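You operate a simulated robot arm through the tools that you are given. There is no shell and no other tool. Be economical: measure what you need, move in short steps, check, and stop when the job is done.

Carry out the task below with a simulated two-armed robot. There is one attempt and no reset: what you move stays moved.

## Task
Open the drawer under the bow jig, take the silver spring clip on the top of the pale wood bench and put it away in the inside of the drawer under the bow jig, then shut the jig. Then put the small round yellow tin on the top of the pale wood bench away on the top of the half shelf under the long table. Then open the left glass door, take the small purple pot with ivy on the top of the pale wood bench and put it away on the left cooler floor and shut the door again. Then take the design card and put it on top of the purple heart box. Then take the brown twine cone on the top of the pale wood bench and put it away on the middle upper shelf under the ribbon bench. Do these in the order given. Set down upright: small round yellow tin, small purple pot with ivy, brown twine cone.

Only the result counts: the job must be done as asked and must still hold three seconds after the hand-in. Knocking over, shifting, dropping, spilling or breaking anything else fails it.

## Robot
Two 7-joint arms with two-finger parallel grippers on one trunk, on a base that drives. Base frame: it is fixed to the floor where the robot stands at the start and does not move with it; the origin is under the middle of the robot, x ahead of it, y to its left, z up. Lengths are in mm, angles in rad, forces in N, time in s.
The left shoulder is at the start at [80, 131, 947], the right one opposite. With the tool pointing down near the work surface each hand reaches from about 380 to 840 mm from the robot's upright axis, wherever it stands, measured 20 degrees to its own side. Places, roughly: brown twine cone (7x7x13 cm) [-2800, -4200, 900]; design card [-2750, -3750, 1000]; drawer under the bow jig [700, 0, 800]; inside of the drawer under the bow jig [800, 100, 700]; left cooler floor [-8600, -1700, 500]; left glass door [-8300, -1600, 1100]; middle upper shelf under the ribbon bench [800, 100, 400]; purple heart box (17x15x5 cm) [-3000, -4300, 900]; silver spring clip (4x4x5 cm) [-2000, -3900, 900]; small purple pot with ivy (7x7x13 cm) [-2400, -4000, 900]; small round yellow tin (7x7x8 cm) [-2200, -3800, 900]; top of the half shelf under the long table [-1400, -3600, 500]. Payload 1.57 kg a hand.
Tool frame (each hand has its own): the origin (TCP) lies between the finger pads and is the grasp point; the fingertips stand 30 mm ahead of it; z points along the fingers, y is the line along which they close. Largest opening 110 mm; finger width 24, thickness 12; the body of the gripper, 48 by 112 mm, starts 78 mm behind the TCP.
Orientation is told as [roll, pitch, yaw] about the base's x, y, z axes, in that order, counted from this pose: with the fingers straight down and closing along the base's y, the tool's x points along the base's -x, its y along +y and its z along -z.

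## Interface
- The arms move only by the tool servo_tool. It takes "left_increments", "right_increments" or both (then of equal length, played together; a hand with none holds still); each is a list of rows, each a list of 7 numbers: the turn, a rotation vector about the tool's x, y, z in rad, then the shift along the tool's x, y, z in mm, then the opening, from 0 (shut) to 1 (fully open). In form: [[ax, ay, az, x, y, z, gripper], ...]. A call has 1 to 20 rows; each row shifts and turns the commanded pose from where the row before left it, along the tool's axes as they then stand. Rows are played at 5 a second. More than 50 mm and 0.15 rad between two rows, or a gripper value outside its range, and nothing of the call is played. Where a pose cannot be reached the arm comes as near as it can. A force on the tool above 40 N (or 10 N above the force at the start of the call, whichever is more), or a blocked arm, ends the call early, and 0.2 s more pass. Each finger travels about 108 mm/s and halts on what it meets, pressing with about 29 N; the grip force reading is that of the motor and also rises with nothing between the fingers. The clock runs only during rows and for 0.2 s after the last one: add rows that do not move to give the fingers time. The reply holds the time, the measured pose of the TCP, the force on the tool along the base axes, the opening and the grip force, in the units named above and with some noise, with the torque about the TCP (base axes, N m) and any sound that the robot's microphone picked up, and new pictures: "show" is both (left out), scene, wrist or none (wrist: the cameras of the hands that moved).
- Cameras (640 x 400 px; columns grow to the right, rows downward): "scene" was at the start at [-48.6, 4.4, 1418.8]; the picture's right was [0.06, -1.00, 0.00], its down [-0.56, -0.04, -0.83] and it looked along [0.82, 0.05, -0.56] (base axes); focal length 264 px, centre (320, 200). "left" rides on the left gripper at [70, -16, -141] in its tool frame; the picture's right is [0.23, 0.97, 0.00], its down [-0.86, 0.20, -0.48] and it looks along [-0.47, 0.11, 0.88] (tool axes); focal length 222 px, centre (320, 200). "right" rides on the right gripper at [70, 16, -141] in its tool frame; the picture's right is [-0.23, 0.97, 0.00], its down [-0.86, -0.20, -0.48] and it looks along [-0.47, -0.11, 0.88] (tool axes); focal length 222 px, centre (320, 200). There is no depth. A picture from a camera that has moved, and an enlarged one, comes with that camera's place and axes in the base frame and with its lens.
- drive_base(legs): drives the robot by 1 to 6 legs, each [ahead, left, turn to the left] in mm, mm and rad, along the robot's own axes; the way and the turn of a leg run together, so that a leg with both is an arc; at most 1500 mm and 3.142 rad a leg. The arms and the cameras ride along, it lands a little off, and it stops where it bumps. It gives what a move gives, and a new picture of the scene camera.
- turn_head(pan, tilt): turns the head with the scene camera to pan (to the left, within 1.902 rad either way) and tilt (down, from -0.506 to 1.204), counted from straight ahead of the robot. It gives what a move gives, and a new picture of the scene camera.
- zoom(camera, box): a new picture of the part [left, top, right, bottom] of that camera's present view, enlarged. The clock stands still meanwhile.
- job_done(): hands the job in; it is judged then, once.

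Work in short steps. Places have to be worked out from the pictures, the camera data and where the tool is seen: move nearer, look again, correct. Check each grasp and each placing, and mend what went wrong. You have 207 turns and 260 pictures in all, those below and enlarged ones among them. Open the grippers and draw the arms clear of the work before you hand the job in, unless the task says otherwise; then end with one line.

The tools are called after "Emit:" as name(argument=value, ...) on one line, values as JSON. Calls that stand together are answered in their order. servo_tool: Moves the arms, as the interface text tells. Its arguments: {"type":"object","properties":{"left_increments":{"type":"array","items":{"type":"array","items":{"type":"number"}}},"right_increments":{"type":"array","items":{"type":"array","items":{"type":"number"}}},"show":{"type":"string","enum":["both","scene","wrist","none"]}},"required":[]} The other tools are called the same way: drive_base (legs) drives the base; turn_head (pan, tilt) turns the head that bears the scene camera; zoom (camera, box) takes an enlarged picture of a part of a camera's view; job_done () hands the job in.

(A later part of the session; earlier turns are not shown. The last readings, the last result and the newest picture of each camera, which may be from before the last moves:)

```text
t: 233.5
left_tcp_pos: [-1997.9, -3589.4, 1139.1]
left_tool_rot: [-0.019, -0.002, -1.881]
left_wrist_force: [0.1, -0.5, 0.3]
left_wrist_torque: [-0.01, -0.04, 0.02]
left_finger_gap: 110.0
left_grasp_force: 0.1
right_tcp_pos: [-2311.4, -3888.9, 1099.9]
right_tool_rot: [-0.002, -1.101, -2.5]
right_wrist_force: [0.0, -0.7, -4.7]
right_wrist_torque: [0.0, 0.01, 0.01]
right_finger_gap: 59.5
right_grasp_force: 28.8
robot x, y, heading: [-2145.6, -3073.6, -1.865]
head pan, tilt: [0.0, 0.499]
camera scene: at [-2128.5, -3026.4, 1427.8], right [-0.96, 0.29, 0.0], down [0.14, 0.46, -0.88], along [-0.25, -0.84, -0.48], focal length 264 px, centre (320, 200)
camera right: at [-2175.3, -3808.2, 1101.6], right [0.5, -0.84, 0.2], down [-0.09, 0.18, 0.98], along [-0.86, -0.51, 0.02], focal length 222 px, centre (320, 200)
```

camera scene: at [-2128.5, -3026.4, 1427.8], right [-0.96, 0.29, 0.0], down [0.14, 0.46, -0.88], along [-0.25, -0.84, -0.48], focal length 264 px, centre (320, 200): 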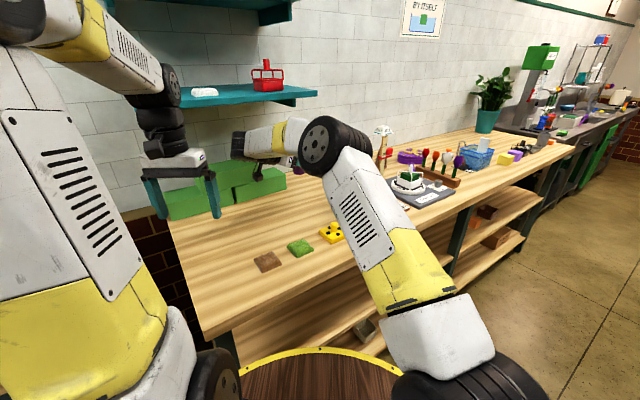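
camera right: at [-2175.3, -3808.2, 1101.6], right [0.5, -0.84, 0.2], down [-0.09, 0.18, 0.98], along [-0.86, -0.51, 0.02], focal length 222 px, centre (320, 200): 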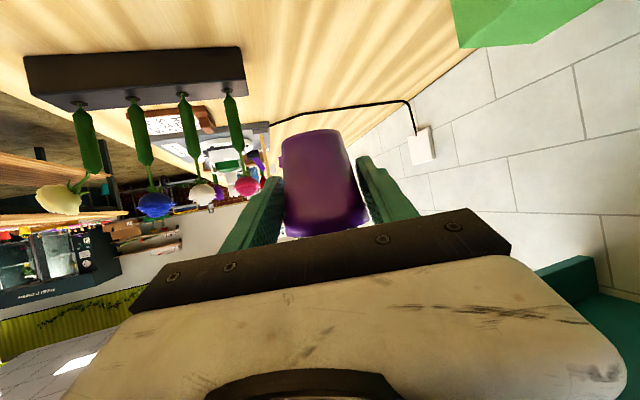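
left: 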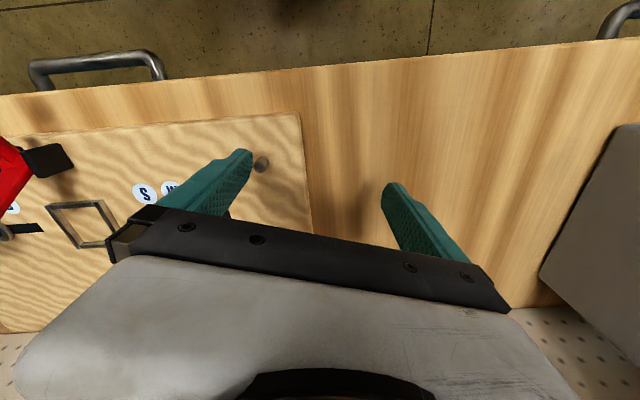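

Pot is held securely. Straighten the hand to my heading and tuck it closer.

Emit:
servo_tool(right_increments=[[0, 0, 0, 13, 0, -25, 0.3], [-0.116, 0, -0.059, 10, -10, -20, 0.3], [-0.116, 0, -0.059, 10, -10, -20, 0.3], [-0.116, 0, -0.059, 10, -10, -20, 0.3], [-0.116, 0, -0.059, 10, -10, -20, 0.3], [-0.106, 0, -0.054, 10, -10, -20, 0.3], [0, 0, 0, 16, -20, -31, 0.3], [0, 0, 0, 16, -20, -31, 0.3], [0, 0, 0, 16, -20, -31, 0.3], [0, 0, 0, 0, -20, 0, 0.3]])

```text
t: 235.7
left_tcp_pos: [-1997.3, -3588.6, 1138.6]
left_tool_rot: [-0.018, -0.001, -1.881]
left_wrist_force: [0.3, -1.5, -0.4]
left_wrist_torque: [0.03, 0.02, -0.01]
left_finger_gap: 109.9
left_grasp_force: 0.1
right_tcp_pos: [-2306.5, -3629.7, 1099.0]
right_tool_rot: [-0.002, -1.099, -1.861]
right_wrist_force: [-0.6, -0.8, -3.3]
right_wrist_torque: [0.03, 0.01, -0.02]
right_finger_gap: 59.4
right_grasp_force: 29.1
robot x, y, heading: [-2143.5, -3072.0, -1.861]
head pan, tilt: [0.0, 0.499]
camera scene: at [-2128.3, -3026.2, 1427.8], right [-0.96, 0.29, 0.0], down [0.14, 0.46, -0.88], along [-0.25, -0.84, -0.48], focal length 264 px, centre (320, 200)
camera right: at [-2245.7, -3484.5, 1101.7], right [0.9, -0.38, 0.2], down [-0.18, 0.09, 0.98], along [-0.39, -0.92, 0.02], focal length 222 px, centre (320, 200)
```

scene: 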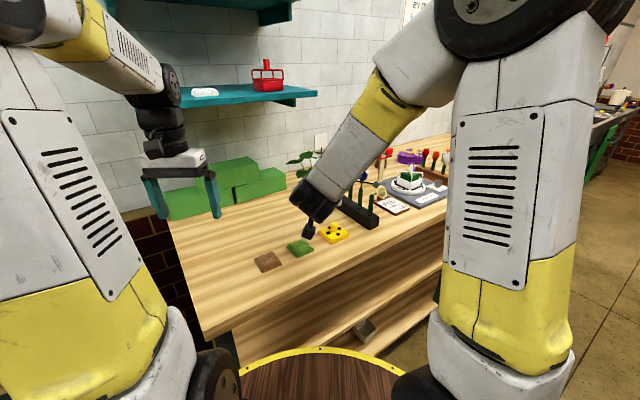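
right: 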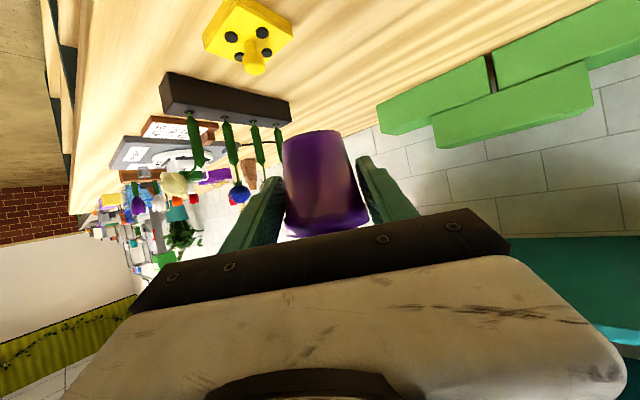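

Back away from the bench and turn along the aisle toward the cooler end of the room, then look.

Emit:
drive_base(legs=[[-350, 0, 0], [0, 0, -0.976]])

Emit:
turn_head(pan=-0.2, tilt=0.2)

```text
t: 240.5
left_tcp_pos: [-2401.4, -3136.5, 1138.5]
left_tool_rot: [-0.016, 0.001, -2.887]
left_wrist_force: [-0.1, -1.2, 0.2]
left_wrist_torque: [-0.03, 0.02, 0.06]
left_finger_gap: 110.2
left_grasp_force: 0.1
right_tcp_pos: [-2603.0, -2899.5, 1098.7]
right_tool_rot: [0.0, -1.099, -2.865]
right_wrist_force: [-0.8, -0.1, -3.9]
right_wrist_torque: [0.02, -0.01, 0.0]
right_finger_gap: 59.6
right_grasp_force: 28.8
robot x, y, heading: [-2046.5, -2733.7, -2.866]
head pan, tilt: [0.0, 0.499]
camera scene: at [-1994.7, -2722.8, 1427.8], right [-0.27, 0.96, 0.0], down [0.46, 0.13, -0.88], along [-0.84, -0.24, -0.48], focal length 264 px, centre (320, 200)
```

scene: 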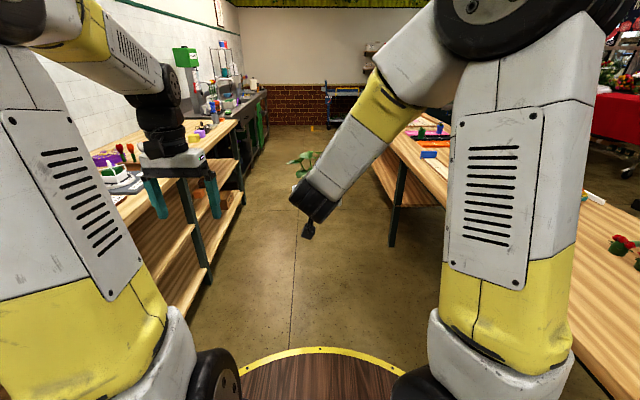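

```text
t: 241.3
left_tcp_pos: [-2401.1, -3136.3, 1139.6]
left_tool_rot: [-0.017, 0.001, -2.887]
left_wrist_force: [0.9, -0.6, -0.4]
left_wrist_torque: [0.02, 0.01, -0.01]
left_finger_gap: 110.0
left_grasp_force: 0.1
right_tcp_pos: [-2602.8, -2898.3, 1099.4]
right_tool_rot: [-0.002, -1.099, -2.867]
right_wrist_force: [0.6, -0.3, -4.9]
right_wrist_torque: [0.01, -0.03, 0.0]
right_finger_gap: 59.4
right_grasp_force: 28.8
robot x, y, heading: [-2047.5, -2739.2, -2.867]
head pan, tilt: [-0.201, 0.201]
camera scene: at [-2000.1, -2705.1, 1455.4], right [-0.07, 1.0, 0.0], down [0.2, 0.01, -0.98], along [-0.98, -0.07, -0.2], focal length 264 px, centre (320, 200)
```

scene: 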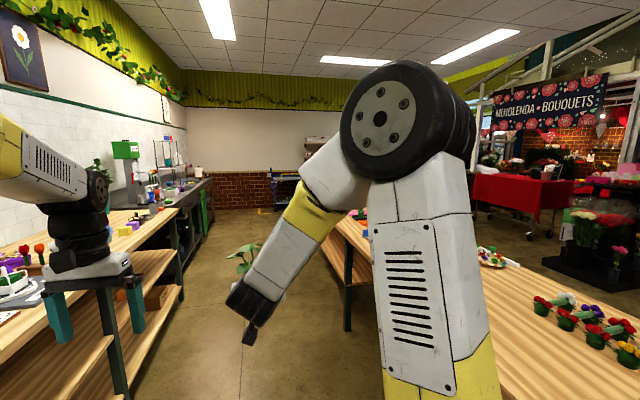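

Aisle is clear ahead. Drive along it about 3.4 m and look for the cooler on the right.

Emit:
drive_base(legs=[[0, 0, 0.03], [1150, 0, 0], [1150, 0, 0], [1100, 0, 0]])

Emit:
turn_head(pan=-0.9, tilt=0.2)

```text
t: 258.4
left_tcp_pos: [-5695.8, -4078.9, 1140.1]
left_tool_rot: [-0.016, 0.001, -2.896]
left_wrist_force: [0.3, -0.8, -0.6]
left_wrist_torque: [-0.02, 0.0, 0.03]
left_finger_gap: 109.9
left_grasp_force: 0.1
right_tcp_pos: [-5893.5, -3838.5, 1098.7]
right_tool_rot: [-0.001, -1.099, -2.872]
right_wrist_force: [0.5, -0.1, -3.9]
right_wrist_torque: [0.05, -0.07, 0.0]
right_finger_gap: 59.5
right_grasp_force: 29.0
robot x, y, heading: [-5330.7, -3680.5, -2.874]
head pan, tilt: [-0.201, 0.201]
camera scene: at [-5289.5, -3650.2, 1455.5], right [-0.07, 1.0, 0.0], down [0.2, 0.01, -0.98], along [-0.98, -0.06, -0.2], focal length 264 px, centre (320, 200)
```

scene: 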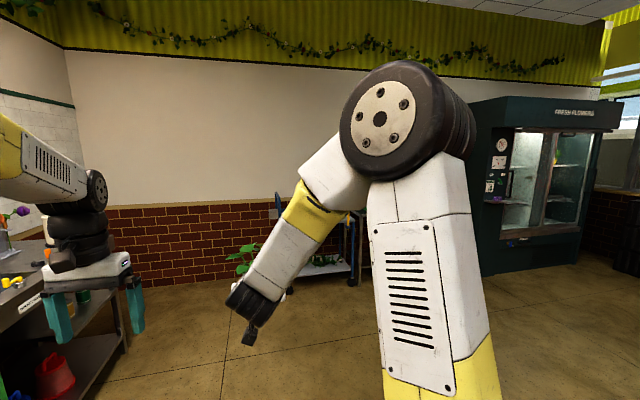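

```text
t: 259.4
left_tcp_pos: [-5693.7, -4078.5, 1138.9]
left_tool_rot: [-0.017, 0.0, -2.895]
left_wrist_force: [0.3, 0.5, -0.6]
left_wrist_torque: [-0.01, 0.02, 0.02]
left_finger_gap: 110.1
left_grasp_force: 0.1
right_tcp_pos: [-5893.6, -3839.8, 1099.8]
right_tool_rot: [-0.003, -1.1, -2.873]
right_wrist_force: [0.6, -0.2, -4.3]
right_wrist_torque: [-0.01, -0.03, 0.03]
right_finger_gap: 59.5
right_grasp_force: 28.9
robot x, y, heading: [-5333.5, -3683.8, -2.877]
head pan, tilt: [-0.901, 0.201]
camera scene: at [-5271.7, -3588.9, 1455.5], right [0.59, 0.81, 0.0], down [0.16, -0.12, -0.98], along [-0.79, 0.58, -0.2], focal length 264 px, centre (320, 200)
```

scene: 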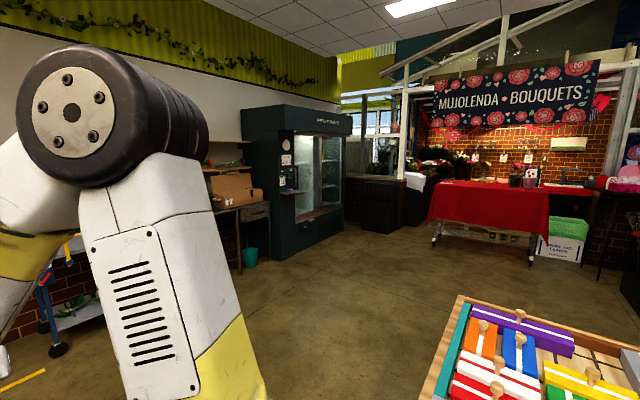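

Cooler found: front plane a≈8355, left door around n≈-960. Drive past the table's end, then slide right to face it.

Emit:
drive_base(legs=[[760, 0, 0.04], [0, -1450, 0], [0, -1400, 0]])

Emit:
turn_head(pan=0.1, tilt=0.25)

```text
t: 276.8
left_tcp_pos: [-7184.5, -1598.8, 1139.1]
left_tool_rot: [-0.018, -0.001, -2.875]
left_wrist_force: [-0.4, 0.2, 0.1]
left_wrist_torque: [-0.01, 0.03, 0.01]
left_finger_gap: 110.0
left_grasp_force: 0.1
right_tcp_pos: [-7388.1, -1363.9, 1099.7]
right_tool_rot: [-0.002, -1.099, -2.855]
right_wrist_force: [-0.1, -0.4, -5.0]
right_wrist_torque: [0.01, -0.02, 0.02]
right_finger_gap: 59.5
right_grasp_force: 28.9
robot x, y, heading: [-6830.0, -1192.4, -2.853]
head pan, tilt: [-0.901, 0.201]
camera scene: at [-6770.7, -1102.6, 1455.5], right [0.58, 0.82, 0.0], down [0.16, -0.12, -0.98], along [-0.8, 0.57, -0.2], focal length 264 px, centre (320, 200)
```

scene: 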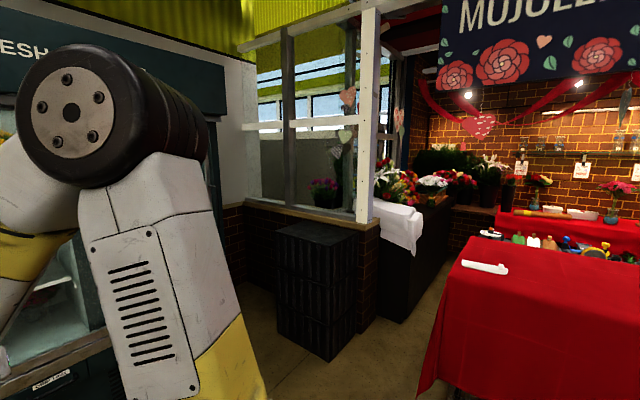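

```text
t: 278.0
left_tcp_pos: [-7184.2, -1600.1, 1139.6]
left_tool_rot: [-0.018, 0.002, -2.874]
left_wrist_force: [0.6, 0.3, 0.2]
left_wrist_torque: [0.04, 0.01, -0.01]
left_finger_gap: 110.0
left_grasp_force: 0.2
right_tcp_pos: [-7386.3, -1364.1, 1100.1]
right_tool_rot: [-0.002, -1.1, -2.855]
right_wrist_force: [0.5, 0.6, -4.1]
right_wrist_torque: [0.03, -0.04, 0.0]
right_finger_gap: 59.6
right_grasp_force: 28.8
robot x, y, heading: [-6832.0, -1191.2, -2.86]
head pan, tilt: [0.099, 0.25]
camera scene: at [-6781.3, -1191.3, 1451.0], right [-0.37, 0.93, 0.0], down [0.23, 0.09, -0.97], along [-0.9, -0.36, -0.25], focal length 264 px, centre (320, 200)
```

scene: 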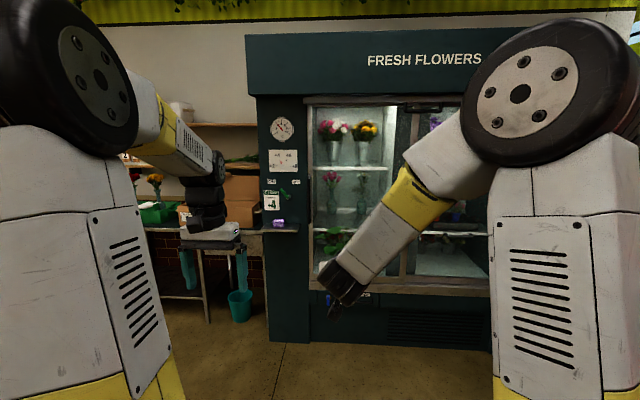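

Look closely at the doors.

Emit:
zoom(camera="scene", box=[260, 80, 500, 320])

Emit:
drive_base(legs=[[0, 450, 0]])

Emit:
zoom(camera="scene", box=[200, 60, 520, 300])

```text
1.67 times, centred on (380, 200) of scene
camera zoom: at [-6781.3, -1191.3, 1451.0], right [-0.37, 0.93, 0.0], down [0.23, 0.09, -0.97], along [-0.9, -0.36, -0.25], focal length 439 px, centre (220, 200)
```

zoom: 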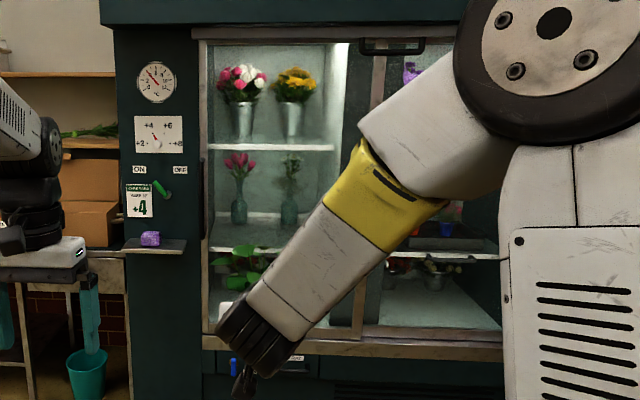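

```text
t: 280.7
left_tcp_pos: [-7060.2, -2023.6, 1138.6]
left_tool_rot: [-0.018, 0.001, -2.877]
left_wrist_force: [-0.2, 0.4, 0.1]
left_wrist_torque: [0.02, 0.01, -0.03]
left_finger_gap: 110.0
left_grasp_force: 0.0
right_tcp_pos: [-7262.3, -1789.6, 1099.1]
right_tool_rot: [-0.002, -1.099, -2.853]
right_wrist_force: [0.5, 0.5, -4.5]
right_wrist_torque: [0.05, -0.04, 0.0]
right_finger_gap: 59.7
right_grasp_force: 29.3
robot x, y, heading: [-6706.7, -1621.3, -2.857]
head pan, tilt: [0.099, 0.25]
camera scene: at [-6656.9, -1616.2, 1451.0], right [-0.38, 0.93, 0.0], down [0.23, 0.09, -0.97], along [-0.9, -0.36, -0.25], focal length 264 px, centre (320, 200)
```

scene: 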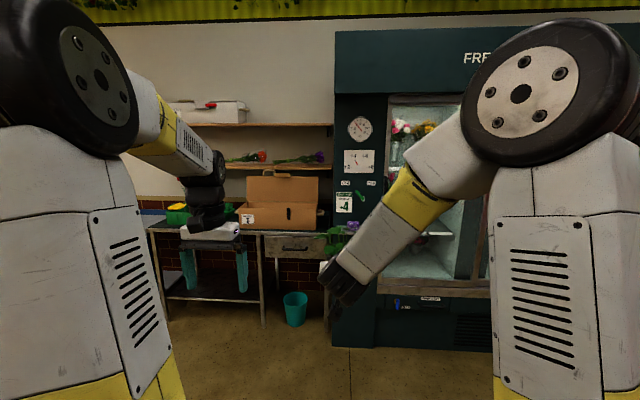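

```text
1.67 times, centred on (360, 180) of scene
camera zoom: at [-6656.9, -1616.2, 1451.0], right [-0.38, 0.93, 0.0], down [0.23, 0.09, -0.97], along [-0.9, -0.36, -0.25], focal length 439 px, centre (253, 233)
```

zoom: 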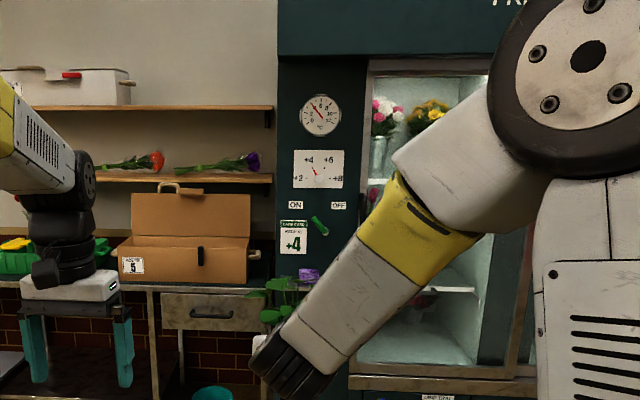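

The raised right arm blocks the view; I go back right and lower the right hand (pot) to open up the view.

Emit:
servo_tool(right_increments=[[0, 0, 0, 36, 0, 18, 0.3], [0, 0, 0, 36, 0, 18, 0.3], [0, 0, 0, 36, 0, 18, 0.3], [0, 0, 0, 36, 0, 18, 0.3], [0, 0, 0, 36, 0, 18, 0.3], [0, 0, 0, 36, 0, 18, 0.3], [0, 0, 0, 36, 0, 18, 0.3], [0, 0, 0, 36, 0, 18, 0.3], [0, 0, 0, 36, 0, 18, 0.3], [0, 0, 0, 36, 0, 18, 0.3], [0, 0, 0, 36, 0, 18, 0.3], [0, 0, 0, 36, 0, 18, 0.3]], show="none")

Emit:
drive_base(legs=[[300, -450, 0.02]])

Emit:
zoom(camera="scene", box=[240, 60, 480, 330])

```text
t: 283.3
left_tcp_pos: [-7060.0, -2024.9, 1137.9]
left_tool_rot: [-0.018, 0.001, -2.876]
left_wrist_force: [0.6, 0.8, 0.2]
left_wrist_torque: [0.0, 0.02, 0.04]
left_finger_gap: 110.0
left_grasp_force: 0.0
right_tcp_pos: [-7259.4, -1789.7, 617.5]
right_tool_rot: [-0.003, -1.101, -2.856]
right_wrist_force: [0.4, -0.5, -4.6]
right_wrist_torque: [-0.01, -0.04, -0.01]
right_finger_gap: 59.5
right_grasp_force: 28.5
robot x, y, heading: [-6709.8, -1618.6, -2.858]
head pan, tilt: [0.099, 0.25]
```

```text
t: 286.4
left_tcp_pos: [-7477.2, -1686.5, 1139.4]
left_tool_rot: [-0.017, 0.0, -2.888]
left_wrist_force: [0.2, 0.7, 0.2]
left_wrist_torque: [-0.01, 0.0, 0.01]
left_finger_gap: 109.9
left_grasp_force: 0.1
right_tcp_pos: [-7674.2, -1449.3, 619.0]
right_tool_rot: [-0.002, -1.1, -2.868]
right_wrist_force: [-0.2, 0.2, -3.9]
right_wrist_torque: [0.0, -0.05, 0.02]
right_finger_gap: 59.3
right_grasp_force: 28.9
robot x, y, heading: [-7118.3, -1284.3, -2.871]
head pan, tilt: [0.099, 0.25]
camera scene: at [-7069.6, -1282.4, 1451.0], right [-0.36, 0.93, 0.0], down [0.23, 0.09, -0.97], along [-0.9, -0.35, -0.25], focal length 264 px, centre (320, 200)
```

scene: 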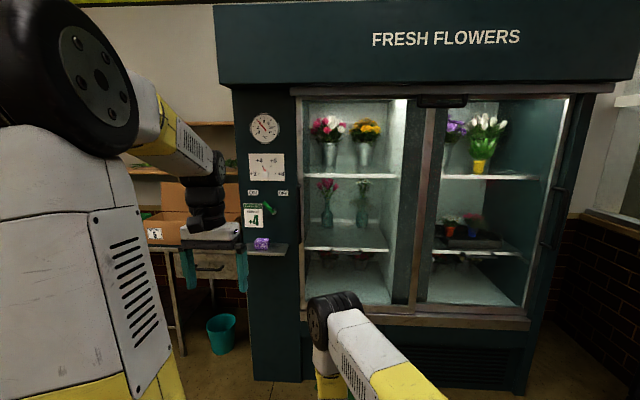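

```text
1.48 times, centred on (360, 195) of scene
camera zoom: at [-7069.6, -1282.4, 1451.0], right [-0.36, 0.93, 0.0], down [0.23, 0.09, -0.97], along [-0.9, -0.35, -0.25], focal length 391 px, centre (261, 207)
```

zoom: 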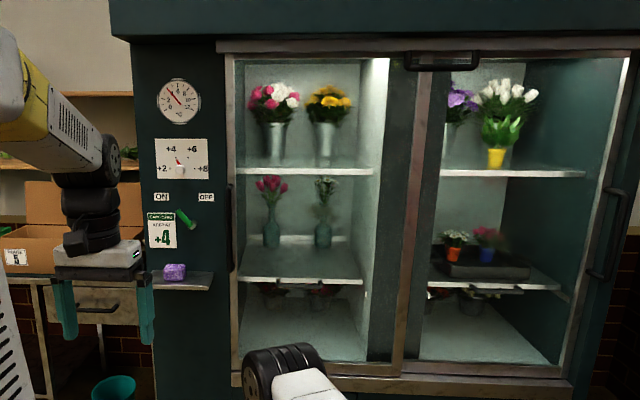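

Handles are at the outer edges of each door (left door's handle at ≈(-8184,-1827,1050)); these look like sliding doors. I tilt the left hand forward and move closer to inspect the handle.

Emit:
servo_tool(left_increments=[[0, -0.14, 0, 0, 0, 0, 1], [0, -0.14, 0, 0, 0, 0, 1], [0, -0.14, 0, 0, 0, 0, 1], [0, -0.14, 0, 0, 0, 0, 1], [0, -0.14, 0, 0, 0, 0, 1], [0, -0.14, 0, 0, 0, 0, 1], [0, -0.14, 0, 0, 0, 0, 1], [0, -0.14, 0, 0, 0, 0, 1], [0, -0.14, 0, 0, 0, 0, 1], [0, -0.14, 0, 0, 0, 0, 1]], show="none")

Emit:
drive_base(legs=[[370, 0, 0.034]])

Emit:
zoom(camera="left", box=[0, 0, 640, 400])

```text
t: 288.6
left_tcp_pos: [-7511.5, -1743.3, 1181.1]
left_tool_rot: [-0.102, -1.4, -2.789]
left_wrist_force: [-0.4, 0.5, 0.3]
left_wrist_torque: [-0.01, -0.01, 0.06]
left_finger_gap: 110.0
left_grasp_force: 0.0
left hand out of reach, approached as far as the arm can: row 8, 9, 10
right_tcp_pos: [-7673.0, -1449.4, 618.3]
right_tool_rot: [-0.002, -1.099, -2.867]
right_wrist_force: [0.2, 0.0, -4.4]
right_wrist_torque: [-0.02, -0.04, 0.05]
right_finger_gap: 59.4
right_grasp_force: 29.4
robot x, y, heading: [-7121.6, -1282.7, -2.871]
head pan, tilt: [0.099, 0.25]
```

```text
t: 291.0
left_tcp_pos: [-7858.2, -1863.2, 1179.2]
left_tool_rot: [-0.104, -1.396, -2.757]
left_wrist_force: [-0.2, -0.4, 0.8]
left_wrist_torque: [0.0, -0.01, 0.02]
left_finger_gap: 109.8
left_grasp_force: 0.0
right_tcp_pos: [-8029.6, -1573.9, 617.5]
right_tool_rot: [-0.002, -1.099, -2.834]
right_wrist_force: [0.7, 0.6, -3.5]
right_wrist_torque: [0.0, -0.06, -0.02]
right_finger_gap: 59.5
right_grasp_force: 28.4
robot x, y, heading: [-7479.5, -1392.2, -2.834]
head pan, tilt: [0.099, 0.25]
camera scene: at [-7432.3, -1388.5, 1451.0], right [-0.39, 0.92, 0.0], down [0.23, 0.1, -0.97], along [-0.89, -0.38, -0.25], focal length 264 px, centre (320, 200)
```

scene: 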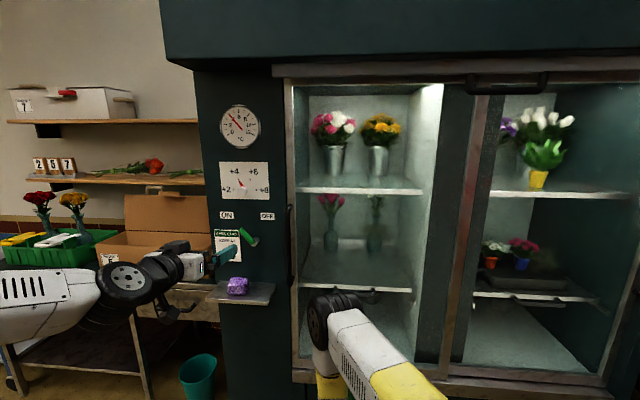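

```text
1.00 times, centred on (320, 200) of left (not enlarged: the box is as wide or as high as the picture)
camera zoom: at [-7717.8, -1804.5, 1136.5], right [0.31, -0.92, -0.24], down [0.37, -0.12, 0.92], along [-0.88, -0.37, 0.31], focal length 222 px, centre (320, 200)
```

zoom: 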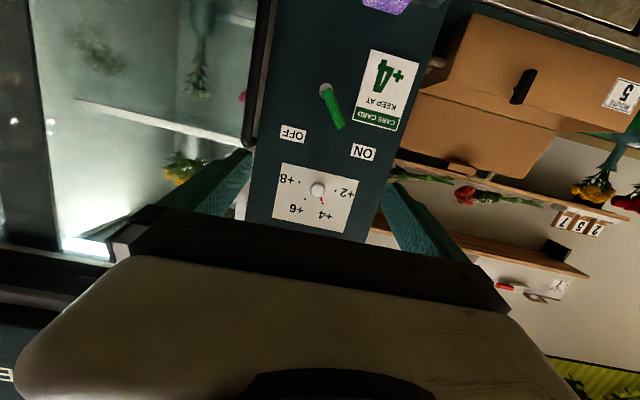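

Zoom on the handle and the middle overlap.

Emit:
zoom(camera="scene", box=[260, 180, 340, 310])

Emit:
zoom(camera="scene", box=[400, 60, 560, 160])

Emit:
zoom(camera="scene", box=[400, 300, 560, 400])

```text
3.08 times, centred on (300, 245) of scene
camera zoom: at [-7432.3, -1388.5, 1451.0], right [-0.39, 0.92, 0.0], down [0.23, 0.1, -0.97], along [-0.89, -0.38, -0.25], focal length 811 px, centre (382, 62)
```

zoom: 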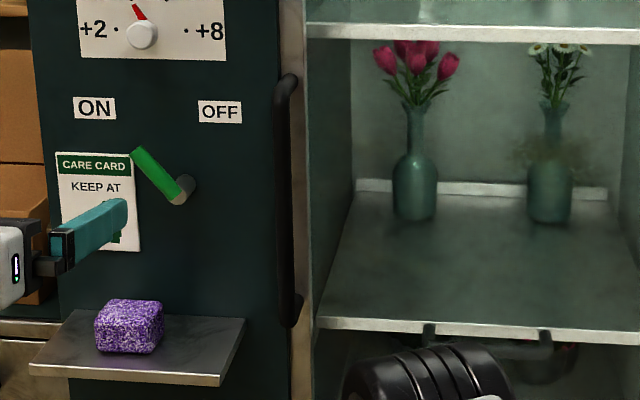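

```text
4.00 times, centred on (480, 110) of scene
camera zoom: at [-7432.3, -1388.5, 1451.0], right [-0.39, 0.92, 0.0], down [0.23, 0.1, -0.97], along [-0.89, -0.38, -0.25], focal length 1055 px, centre (-320, 560)
```

zoom: 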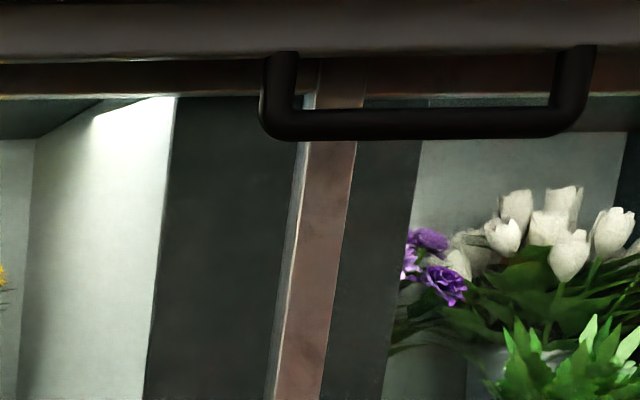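

```text
4.00 times, centred on (480, 350) of scene
camera zoom: at [-7432.3, -1388.5, 1451.0], right [-0.39, 0.92, 0.0], down [0.23, 0.1, -0.97], along [-0.89, -0.38, -0.25], focal length 1055 px, centre (-320, -400)
```

zoom: 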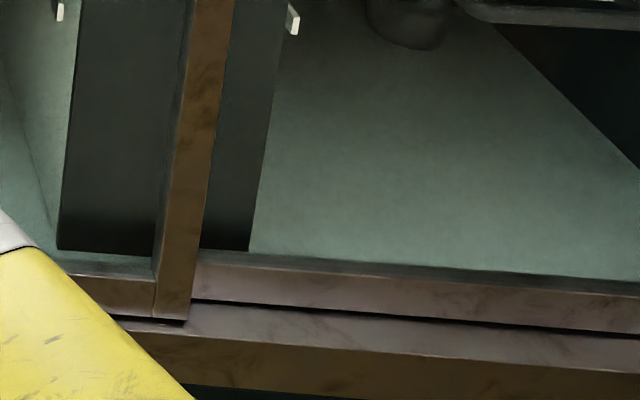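

The doors slide: the left one runs in the front track, so its handle bar (at ≈(-8153,-1811), z 960–1210) must be moved right. I bring the left hand in line with the bar, at a distance.

Emit:
servo_tool(left_increments=[[0, 0, 0, 25, -30, 4, 0.8], [0, 0, 0, 25, -30, 4, 0.7], [0, 0, 0, 25, -30, 4, 0.6], [0, 0, 0, 15, -30, 20, 0.6], [0, 0, 0, 0, -15, 30, 0.6]])

```text
t: 292.2
left_tcp_pos: [-7987.0, -1806.1, 1111.2]
left_tool_rot: [-0.105, -1.398, -2.753]
left_wrist_force: [-0.2, -0.4, 0.9]
left_wrist_torque: [-0.02, 0.01, 0.01]
left_finger_gap: 65.9
left_grasp_force: 0.1
left hand out of reach, approached as far as the arm can: row 1, 2, 3
right_tcp_pos: [-8029.7, -1575.7, 618.7]
right_tool_rot: [-0.004, -1.1, -2.835]
right_wrist_force: [0.8, 0.7, -3.7]
right_wrist_torque: [0.01, -0.03, 0.0]
right_finger_gap: 59.5
right_grasp_force: 29.0
robot x, y, heading: [-7485.0, -1391.7, -2.836]
head pan, tilt: [0.099, 0.25]
camera scene: at [-7431.8, -1388.4, 1450.9], right [-0.39, 0.92, 0.0], down [0.23, 0.1, -0.97], along [-0.89, -0.38, -0.25], focal length 264 px, centre (320, 200)
camera left: at [-7846.5, -1749.0, 1067.1], right [0.31, -0.92, -0.24], down [0.37, -0.12, 0.92], along [-0.88, -0.37, 0.31], focal length 222 px, centre (320, 200)
```

scene: 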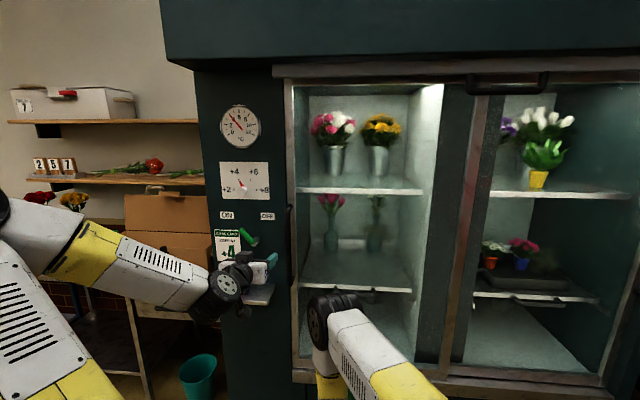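
left: 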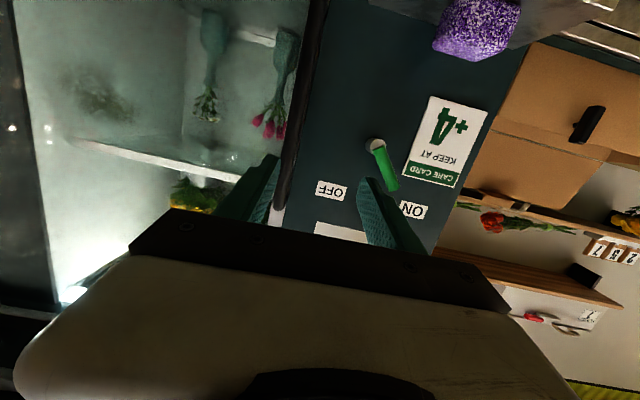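

Bar is ~42 mm right and ~160 mm ahead of the hand; the green lever stays outside to the left. Shift right and advance partly.

Emit:
servo_tool(left_increments=[[0, 0, 0, 0, -21, 0, 0.6], [0, 0, 0, 0, -21, 0, 0.6], [0, 0, 0, -5, 0, 30, 0.6], [0, 0, 0, -5, 0, 30, 0.6], [0, 0, 0, -4, 0, 25, 0.6]])

```text
t: 293.4
left_tcp_pos: [-8079.1, -1792.7, 1112.3]
left_tool_rot: [-0.102, -1.398, -2.759]
left_wrist_force: [-0.3, -0.7, 0.4]
left_wrist_torque: [-0.01, 0.01, 0.0]
left_finger_gap: 65.8
left_grasp_force: 0.1
right_tcp_pos: [-8030.1, -1574.9, 618.1]
right_tool_rot: [-0.002, -1.098, -2.834]
right_wrist_force: [0.6, 0.1, -4.4]
right_wrist_torque: [0.03, -0.03, 0.01]
right_finger_gap: 59.3
right_grasp_force: 28.8
robot x, y, heading: [-7481.3, -1397.1, -2.839]
head pan, tilt: [0.099, 0.25]
camera scene: at [-7432.0, -1388.4, 1450.9], right [-0.39, 0.92, 0.0], down [0.23, 0.1, -0.97], along [-0.89, -0.38, -0.25], focal length 264 px, centre (320, 200)
camera left: at [-7938.9, -1734.8, 1068.3], right [0.31, -0.92, -0.24], down [0.37, -0.12, 0.92], along [-0.88, -0.37, 0.31], focal length 222 px, centre (320, 200)
```

scene: 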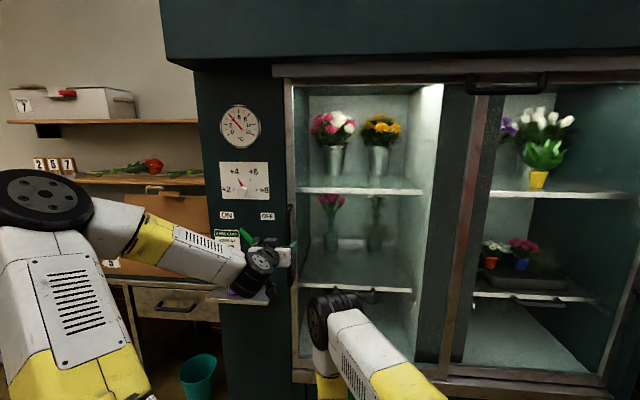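
left: 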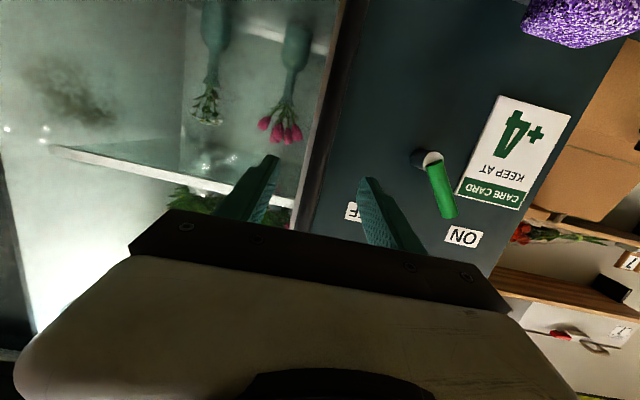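

Bar is centred between fingers. Advance 62 mm and close.

Emit:
servo_tool(left_increments=[[0, 0, 0, -4, 0, 25, 0.6], [0, 0, 0, -3, 0, 20, 0.6], [0, 0, 0, -2, 0, 15, 0.6], [0, 0, 0, 0, 0, 0, 0.4], [0, 0, 0, 0, 0, 0, 0.2], [0, 0, 0, 0, 0, 0, 0], [0, 0, 0, 0, 0, 0, 0]])

```text
t: 295.0
left_tcp_pos: [-8138.2, -1810.2, 1112.2]
left_tool_rot: [-0.098, -1.398, -2.76]
left_wrist_force: [-0.5, -5.0, -0.8]
left_wrist_torque: [-0.6, -0.22, 0.14]
left_finger_gap: 19.6
left_grasp_force: 33.7
right_tcp_pos: [-8030.8, -1573.7, 617.7]
right_tool_rot: [-0.004, -1.101, -2.835]
right_wrist_force: [-0.1, 0.3, -4.6]
right_wrist_torque: [-0.02, -0.02, 0.02]
right_finger_gap: 59.4
right_grasp_force: 29.4
robot x, y, heading: [-7484.5, -1392.9, -2.837]
head pan, tilt: [0.099, 0.25]
camera scene: at [-7432.4, -1388.8, 1451.0], right [-0.39, 0.92, 0.0], down [0.23, 0.1, -0.97], along [-0.89, -0.38, -0.25], focal length 264 px, centre (320, 200)
camera left: at [-7998.7, -1752.1, 1068.1], right [0.31, -0.92, -0.24], down [0.37, -0.12, 0.92], along [-0.87, -0.37, 0.31], focal length 222 px, centre (320, 200)
```

scene: 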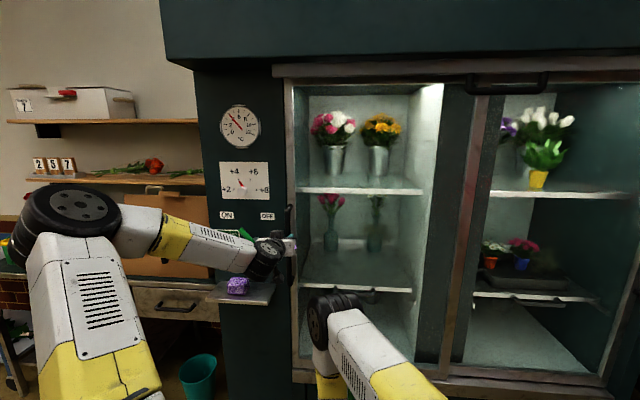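
left: 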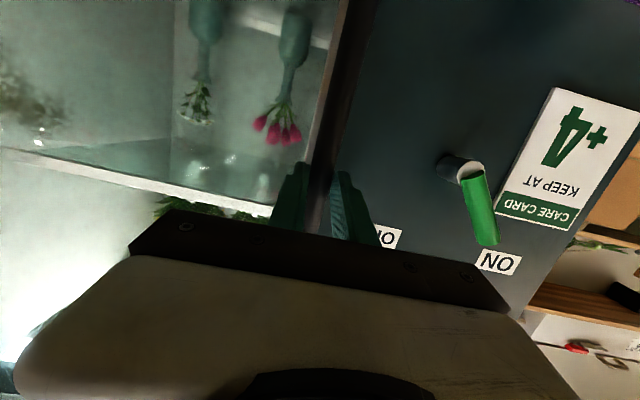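

Handle gripped (19.6 mm). Trial: slide right a little with the arm.

Emit:
servo_tool(left_increments=[[0, 0, 0, 0, -10, 0, 0], [0, 0, 0, 0, -15, 0, 0], [0, 0, 0, 0, -15, 0, 0], [0, 0, 0, 0, -15, 0, 0]], show="scene")

```text
t: 296.0
left_tcp_pos: [-8155.1, -1756.4, 1111.3]
left_tool_rot: [-0.107, -1.399, -2.757]
left_wrist_force: [-22.5, -7.0, 2.2]
left_wrist_torque: [-0.25, -0.06, 0.05]
left_finger_gap: 19.9
left_grasp_force: 33.7
right_tcp_pos: [-8032.4, -1573.6, 618.2]
right_tool_rot: [-0.002, -1.099, -2.836]
right_wrist_force: [-0.2, -0.2, -3.9]
right_wrist_torque: [0.04, 0.01, 0.01]
right_finger_gap: 59.4
right_grasp_force: 28.9
robot x, y, heading: [-7482.0, -1389.7, -2.838]
head pan, tilt: [0.099, 0.25]
camera scene: at [-7433.6, -1388.7, 1451.0], right [-0.39, 0.92, 0.0], down [0.23, 0.1, -0.97], along [-0.89, -0.38, -0.25], focal length 264 px, centre (320, 200)
```

scene: 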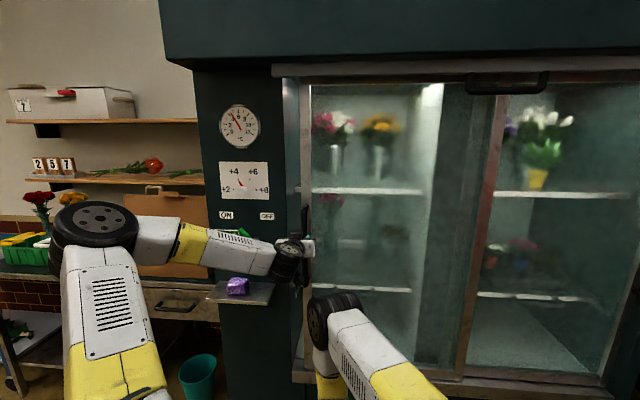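

It slides as expected. Continue right with slow arm steps.

Emit:
servo_tool(left_increments=[[0, 0, 0, 0, -15, 1.5, 0], [0, 0, 0, 0, -16, 0.3, 0], [0, 0, 0, 0, -16, 0.3, 0], [0, 0, 0, 0, -16, 0.3, 0], [0, 0, 0, 0, -16, 0.3, 0], [0, 0, 0, 0, -16, 0.3, 0], [0, 0, 0, 0, -16, 0.3, 0], [0, 0, 0, 0, -16, 0.3, 0], [0, 0, 0, 0, -16, 0.3, 0], [0, 0, 0, 0, -16, 0.3, 0]], show="scene")

```text
t: 298.2
left_tcp_pos: [-8159.7, -1728.0, 1110.9]
left_tool_rot: [-0.101, -1.397, -2.758]
left_wrist_force: [27.2, 15.5, -6.3]
left_wrist_torque: [-0.1, 0.01, -0.3]
left_finger_gap: 18.3
left_grasp_force: 33.1
left hand out of reach, approached as far as the arm can: row 2, 3, 4, 5, 6, 7, 8, 9, 10
right_tcp_pos: [-8030.3, -1574.0, 618.8]
right_tool_rot: [-0.003, -1.101, -2.836]
right_wrist_force: [-0.3, -1.0, -4.3]
right_wrist_torque: [0.03, -0.08, -0.04]
right_finger_gap: 59.2
right_grasp_force: 28.9
robot x, y, heading: [-7480.3, -1389.4, -2.836]
head pan, tilt: [0.099, 0.25]
camera scene: at [-7431.1, -1387.8, 1450.9], right [-0.39, 0.92, 0.0], down [0.23, 0.1, -0.97], along [-0.89, -0.38, -0.25], focal length 264 px, centre (320, 200)
```

scene: 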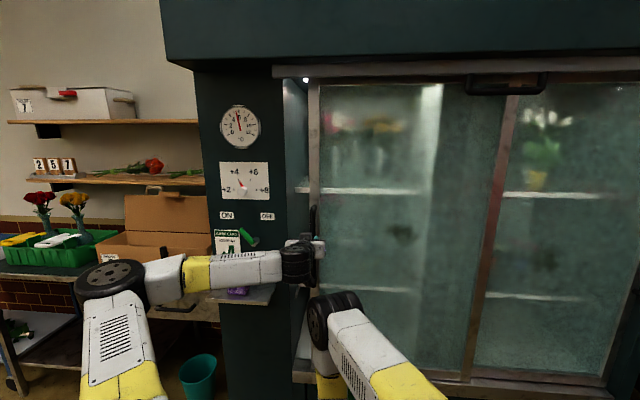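

Arm limit reached; now strafe the base right while holding the handle.

Emit:
drive_base(legs=[[0, -150, 0]])

```text
t: 298.9
left_tcp_pos: [-8161.2, -1723.0, 1110.4]
left_tool_rot: [-0.102, -1.396, -2.752]
left_wrist_force: [8.2, 2.6, 2.4]
left_wrist_torque: [-0.11, 0.03, 0.01]
left_finger_gap: 18.1
left_grasp_force: 32.3
right_tcp_pos: [-8032.3, -1566.8, 617.7]
right_tool_rot: [-0.003, -1.097, -2.833]
right_wrist_force: [-0.6, 0.8, -4.2]
right_wrist_torque: [0.02, -0.02, 0.0]
right_finger_gap: 59.5
right_grasp_force: 28.7
robot x, y, heading: [-7485.6, -1382.8, -2.837]
head pan, tilt: [0.099, 0.25]
stopped in leg 1: the force on the tool passed its limit at 49 N (the readings are from after the stop); the commanded pose is now the measured one
camera scene: at [-7433.7, -1381.4, 1450.9], right [-0.39, 0.92, 0.0], down [0.23, 0.1, -0.97], along [-0.89, -0.38, -0.25], focal length 264 px, centre (320, 200)
```

scene: 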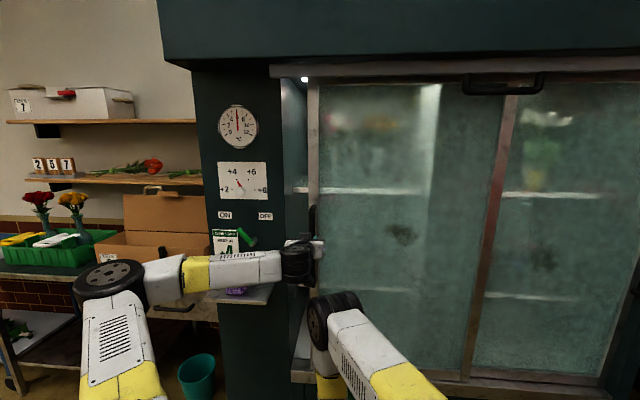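

Base acceleration trips the force limit, so I work in strokes: release, move the base right 230, and regrip.

Emit:
servo_tool(left_increments=[[0, 0, 0, 0, 0, 0, 0.4], [0, 0, 0, 0, 0, 0, 0.6], [0, 0, 0, 4, 0, -25, 0.6], [0, 0, 0, 8, 0, -45, 0.6], [0, 0, 0, 5, 0, -30, 0.6]], show="none")

Emit:
drive_base(legs=[[0, -230, 0]])

Emit:
servo_tool(left_increments=[[0, 0, 0, 0, 40, 0, 0.6], [0, 0, 0, 0, 40, 0, 0.6], [0, 0, 0, 0, 40, 0, 0.6], [0, 0, 0, 0, 40, 0, 0.6], [0, 0, 0, 0, 40, 0, 0.6], [0, 0, 0, 0, 20, 0, 0.6]])

```text
t: 300.1
left_tcp_pos: [-8066.1, -1694.2, 1113.0]
left_tool_rot: [-0.102, -1.395, -2.751]
left_wrist_force: [-0.8, -0.3, 0.2]
left_wrist_torque: [-0.02, 0.05, 0.0]
left_finger_gap: 66.0
left_grasp_force: 0.0
right_tcp_pos: [-8030.9, -1567.8, 617.7]
right_tool_rot: [-0.001, -1.099, -2.833]
right_wrist_force: [0.1, 0.6, -4.2]
right_wrist_torque: [-0.02, -0.03, -0.02]
right_finger_gap: 59.6
right_grasp_force: 29.1
robot x, y, heading: [-7481.9, -1385.0, -2.839]
head pan, tilt: [0.099, 0.25]
```

```text
t: 301.9
left_tcp_pos: [-8134.1, -1476.8, 1112.5]
left_tool_rot: [-0.101, -1.396, -2.752]
left_wrist_force: [0.8, -0.1, -0.4]
left_wrist_torque: [-0.03, -0.01, 0.0]
left_finger_gap: 65.9
left_grasp_force: 0.0
right_tcp_pos: [-8100.7, -1350.8, 617.9]
right_tool_rot: [0.0, -1.097, -2.836]
right_wrist_force: [0.7, 0.0, -3.8]
right_wrist_torque: [-0.01, -0.03, 0.04]
right_finger_gap: 59.4
right_grasp_force: 29.4
robot x, y, heading: [-7548.9, -1167.3, -2.836]
head pan, tilt: [0.099, 0.25]
camera scene: at [-7502.3, -1164.6, 1451.0], right [-0.39, 0.92, 0.0], down [0.23, 0.1, -0.97], along [-0.89, -0.38, -0.25], focal length 264 px, centre (320, 200)
```

scene: 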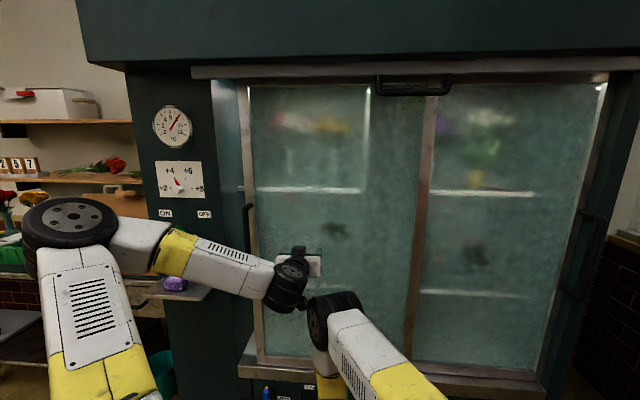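

```text
t: 303.2
left_tcp_pos: [-8072.0, -1686.7, 1110.0]
left_tool_rot: [-0.1, -1.399, -2.755]
left_wrist_force: [-0.2, -0.4, -0.1]
left_wrist_torque: [0.01, -0.02, 0.01]
left_finger_gap: 65.9
left_grasp_force: 0.1
right_tcp_pos: [-8100.5, -1351.0, 617.8]
right_tool_rot: [0.0, -1.099, -2.836]
right_wrist_force: [0.5, -0.5, -4.9]
right_wrist_torque: [0.0, -0.07, 0.02]
right_finger_gap: 59.3
right_grasp_force: 28.8
robot x, y, heading: [-7550.1, -1168.8, -2.838]
head pan, tilt: [0.099, 0.25]
camera scene: at [-7502.4, -1164.5, 1451.0], right [-0.39, 0.92, 0.0], down [0.23, 0.1, -0.97], along [-0.89, -0.38, -0.25], focal length 264 px, centre (320, 200)
camera left: at [-7931.9, -1627.1, 1064.7], right [0.31, -0.92, -0.24], down [0.37, -0.11, 0.92], along [-0.87, -0.38, 0.31], focal length 222 px, centre (320, 200)
```

scene: 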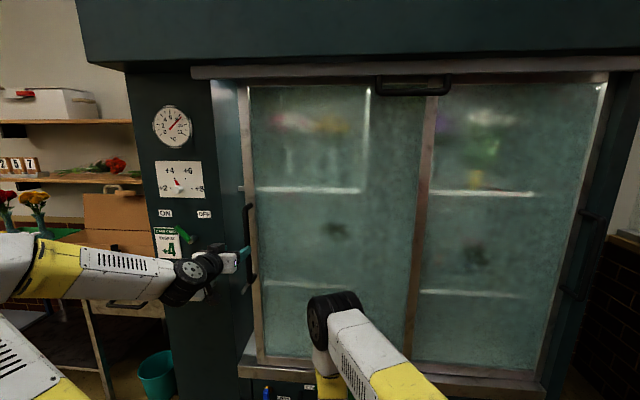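
left: 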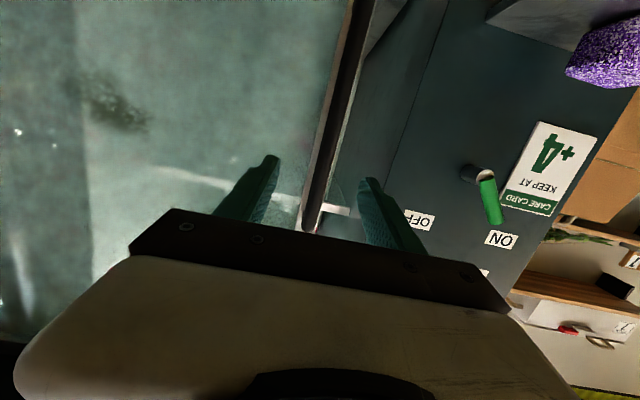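

Bar is centred. Advance, grip and slide right in one go.

Emit:
servo_tool(left_increments=[[0, 0, 0, -7, 2, 40, 0.6], [0, 0, 0, -7, 2, 40, 0.6], [0, 0, 0, -2, 0, 10, 0.6], [0, 0, 0, 0, 0, 0, 0.3], [0, 0, 0, 0, 0, 0, 0], [0, 0, 0, 0, 0, 0, 0], [0, 0, 0, 0, -10, 0.3, 0], [0, 0, 0, 0, -15, 0.3, 0], [0, 0, 0, 0, -16, 0.3, 0], [0, 0, 0, 0, -16, 0.3, 0], [0, 0, 0, 0, -16, 0.3, 0], [0, 0, 0, 0, -16, 0.3, 0], [0, 0, 0, 0, -16, 0.3, 0], [0, 0, 0, 0, -16, 0.3, 0], [0, 0, 0, 0, -16, 0.3, 0], [0, 0, 0, 0, -16, 0.3, 0], [0, 0, 0, 0, -16, 0.3, 0], [0, 0, 0, 0, -16, 0.3, 0], [0, 0, 0, 0, -16, 0.3, 0]], show="scene")

```text
t: 304.8
left_tcp_pos: [-8155.4, -1718.4, 1106.8]
left_tool_rot: [-0.094, -1.394, -2.756]
left_wrist_force: [19.0, 5.9, 6.0]
left_wrist_torque: [-0.01, 0.33, 0.01]
left_finger_gap: 0.1
left_grasp_force: 21.1
right_tcp_pos: [-8098.4, -1350.3, 618.6]
right_tool_rot: [-0.003, -1.097, -2.834]
right_wrist_force: [0.8, -0.2, -3.6]
right_wrist_torque: [0.0, -0.06, -0.03]
right_finger_gap: 59.5
right_grasp_force: 29.0
robot x, y, heading: [-7551.5, -1166.9, -2.836]
head pan, tilt: [0.099, 0.25]
stopped in row 7 (left hand): the force on the tool passed its limit at 41 N (the readings are from after the stop); the commanded pose is now the measured one
camera scene: at [-7500.5, -1164.0, 1450.9], right [-0.39, 0.92, 0.0], down [0.23, 0.1, -0.97], along [-0.89, -0.38, -0.25], focal length 264 px, centre (320, 200)
```

scene: 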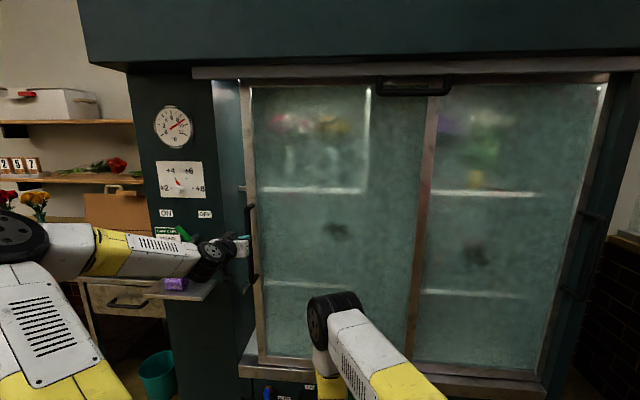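

Fingers closed without the bar. Check the wrist camera.

Emit:
zoom(camera="left", box=[0, 0, 640, 400])

Emit:
zoom(camera="scene", box=[180, 170, 300, 310])

```text
1.00 times, centred on (320, 200) of left (not enlarged: the box is as wide or as high as the picture)
camera zoom: at [-8016.2, -1657.4, 1062.9], right [0.32, -0.92, -0.24], down [0.37, -0.11, 0.92], along [-0.87, -0.38, 0.3], focal length 222 px, centre (320, 200)
```

zoom: 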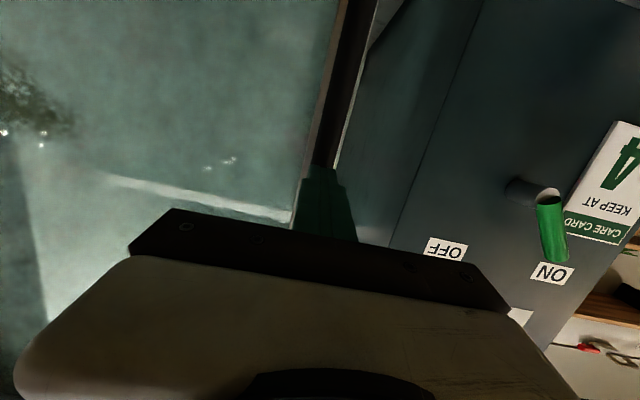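

```text
2.86 times, centred on (240, 240) of scene
camera zoom: at [-7500.5, -1164.0, 1450.9], right [-0.39, 0.92, 0.0], down [0.23, 0.1, -0.97], along [-0.89, -0.38, -0.25], focal length 753 px, centre (549, 86)
```

zoom: 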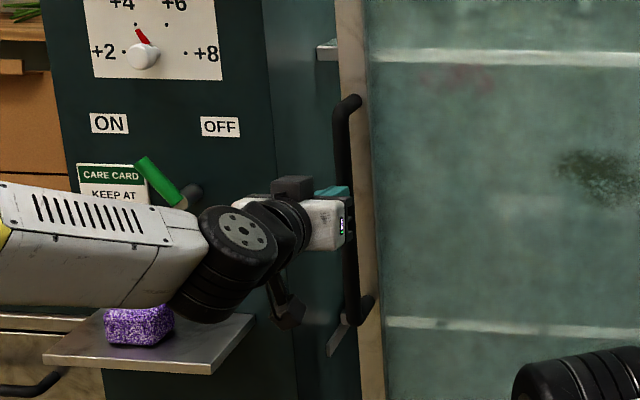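

The tips were just short of the bar. Open, go 25 mm deeper, and grip again.

Emit:
servo_tool(left_increments=[[0, 0, 0, 1, 0, -8, 0.3], [0, 0, 0, 0, 0, 0, 0.6], [0, 0, 0, 0, 0, 0, 0.6], [0, 0, 0, -2, 0, 16, 0.6], [0, 0, 0, -3, 0, 18, 0.6], [0, 0, 0, 0, 0, 0, 0.3], [0, 0, 0, 0, 0, 0, 0], [0, 0, 0, 0, 0, 0, 0], [0, 0, 0, 0, 0, 0, 0]], show="wrist")

```text
t: 306.8
left_tcp_pos: [-8182.5, -1726.0, 1103.9]
left_tool_rot: [-0.094, -1.393, -2.756]
left_wrist_force: [0.0, -0.7, -2.1]
left_wrist_torque: [-0.9, -0.29, -0.01]
left_finger_gap: 19.9
left_grasp_force: 34.0
right_tcp_pos: [-8100.3, -1350.6, 617.6]
right_tool_rot: [-0.002, -1.097, -2.834]
right_wrist_force: [0.3, 0.3, -3.4]
right_wrist_torque: [-0.02, 0.02, -0.01]
right_finger_gap: 59.5
right_grasp_force: 28.3
robot x, y, heading: [-7553.2, -1168.3, -2.834]
head pan, tilt: [0.099, 0.25]
camera left: at [-8042.6, -1665.6, 1060.6], right [0.32, -0.92, -0.24], down [0.37, -0.11, 0.92], along [-0.87, -0.38, 0.3], focal length 222 px, centre (320, 200)
```

left: 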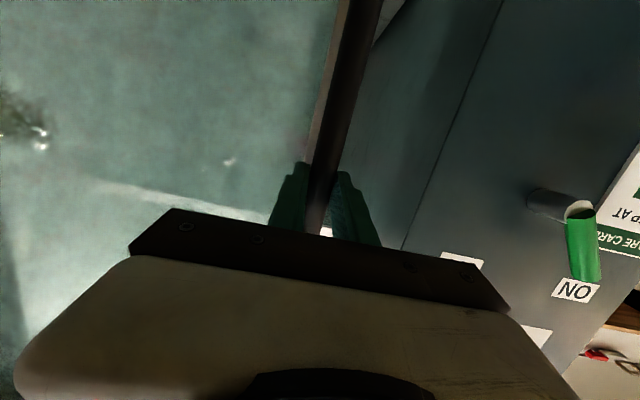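

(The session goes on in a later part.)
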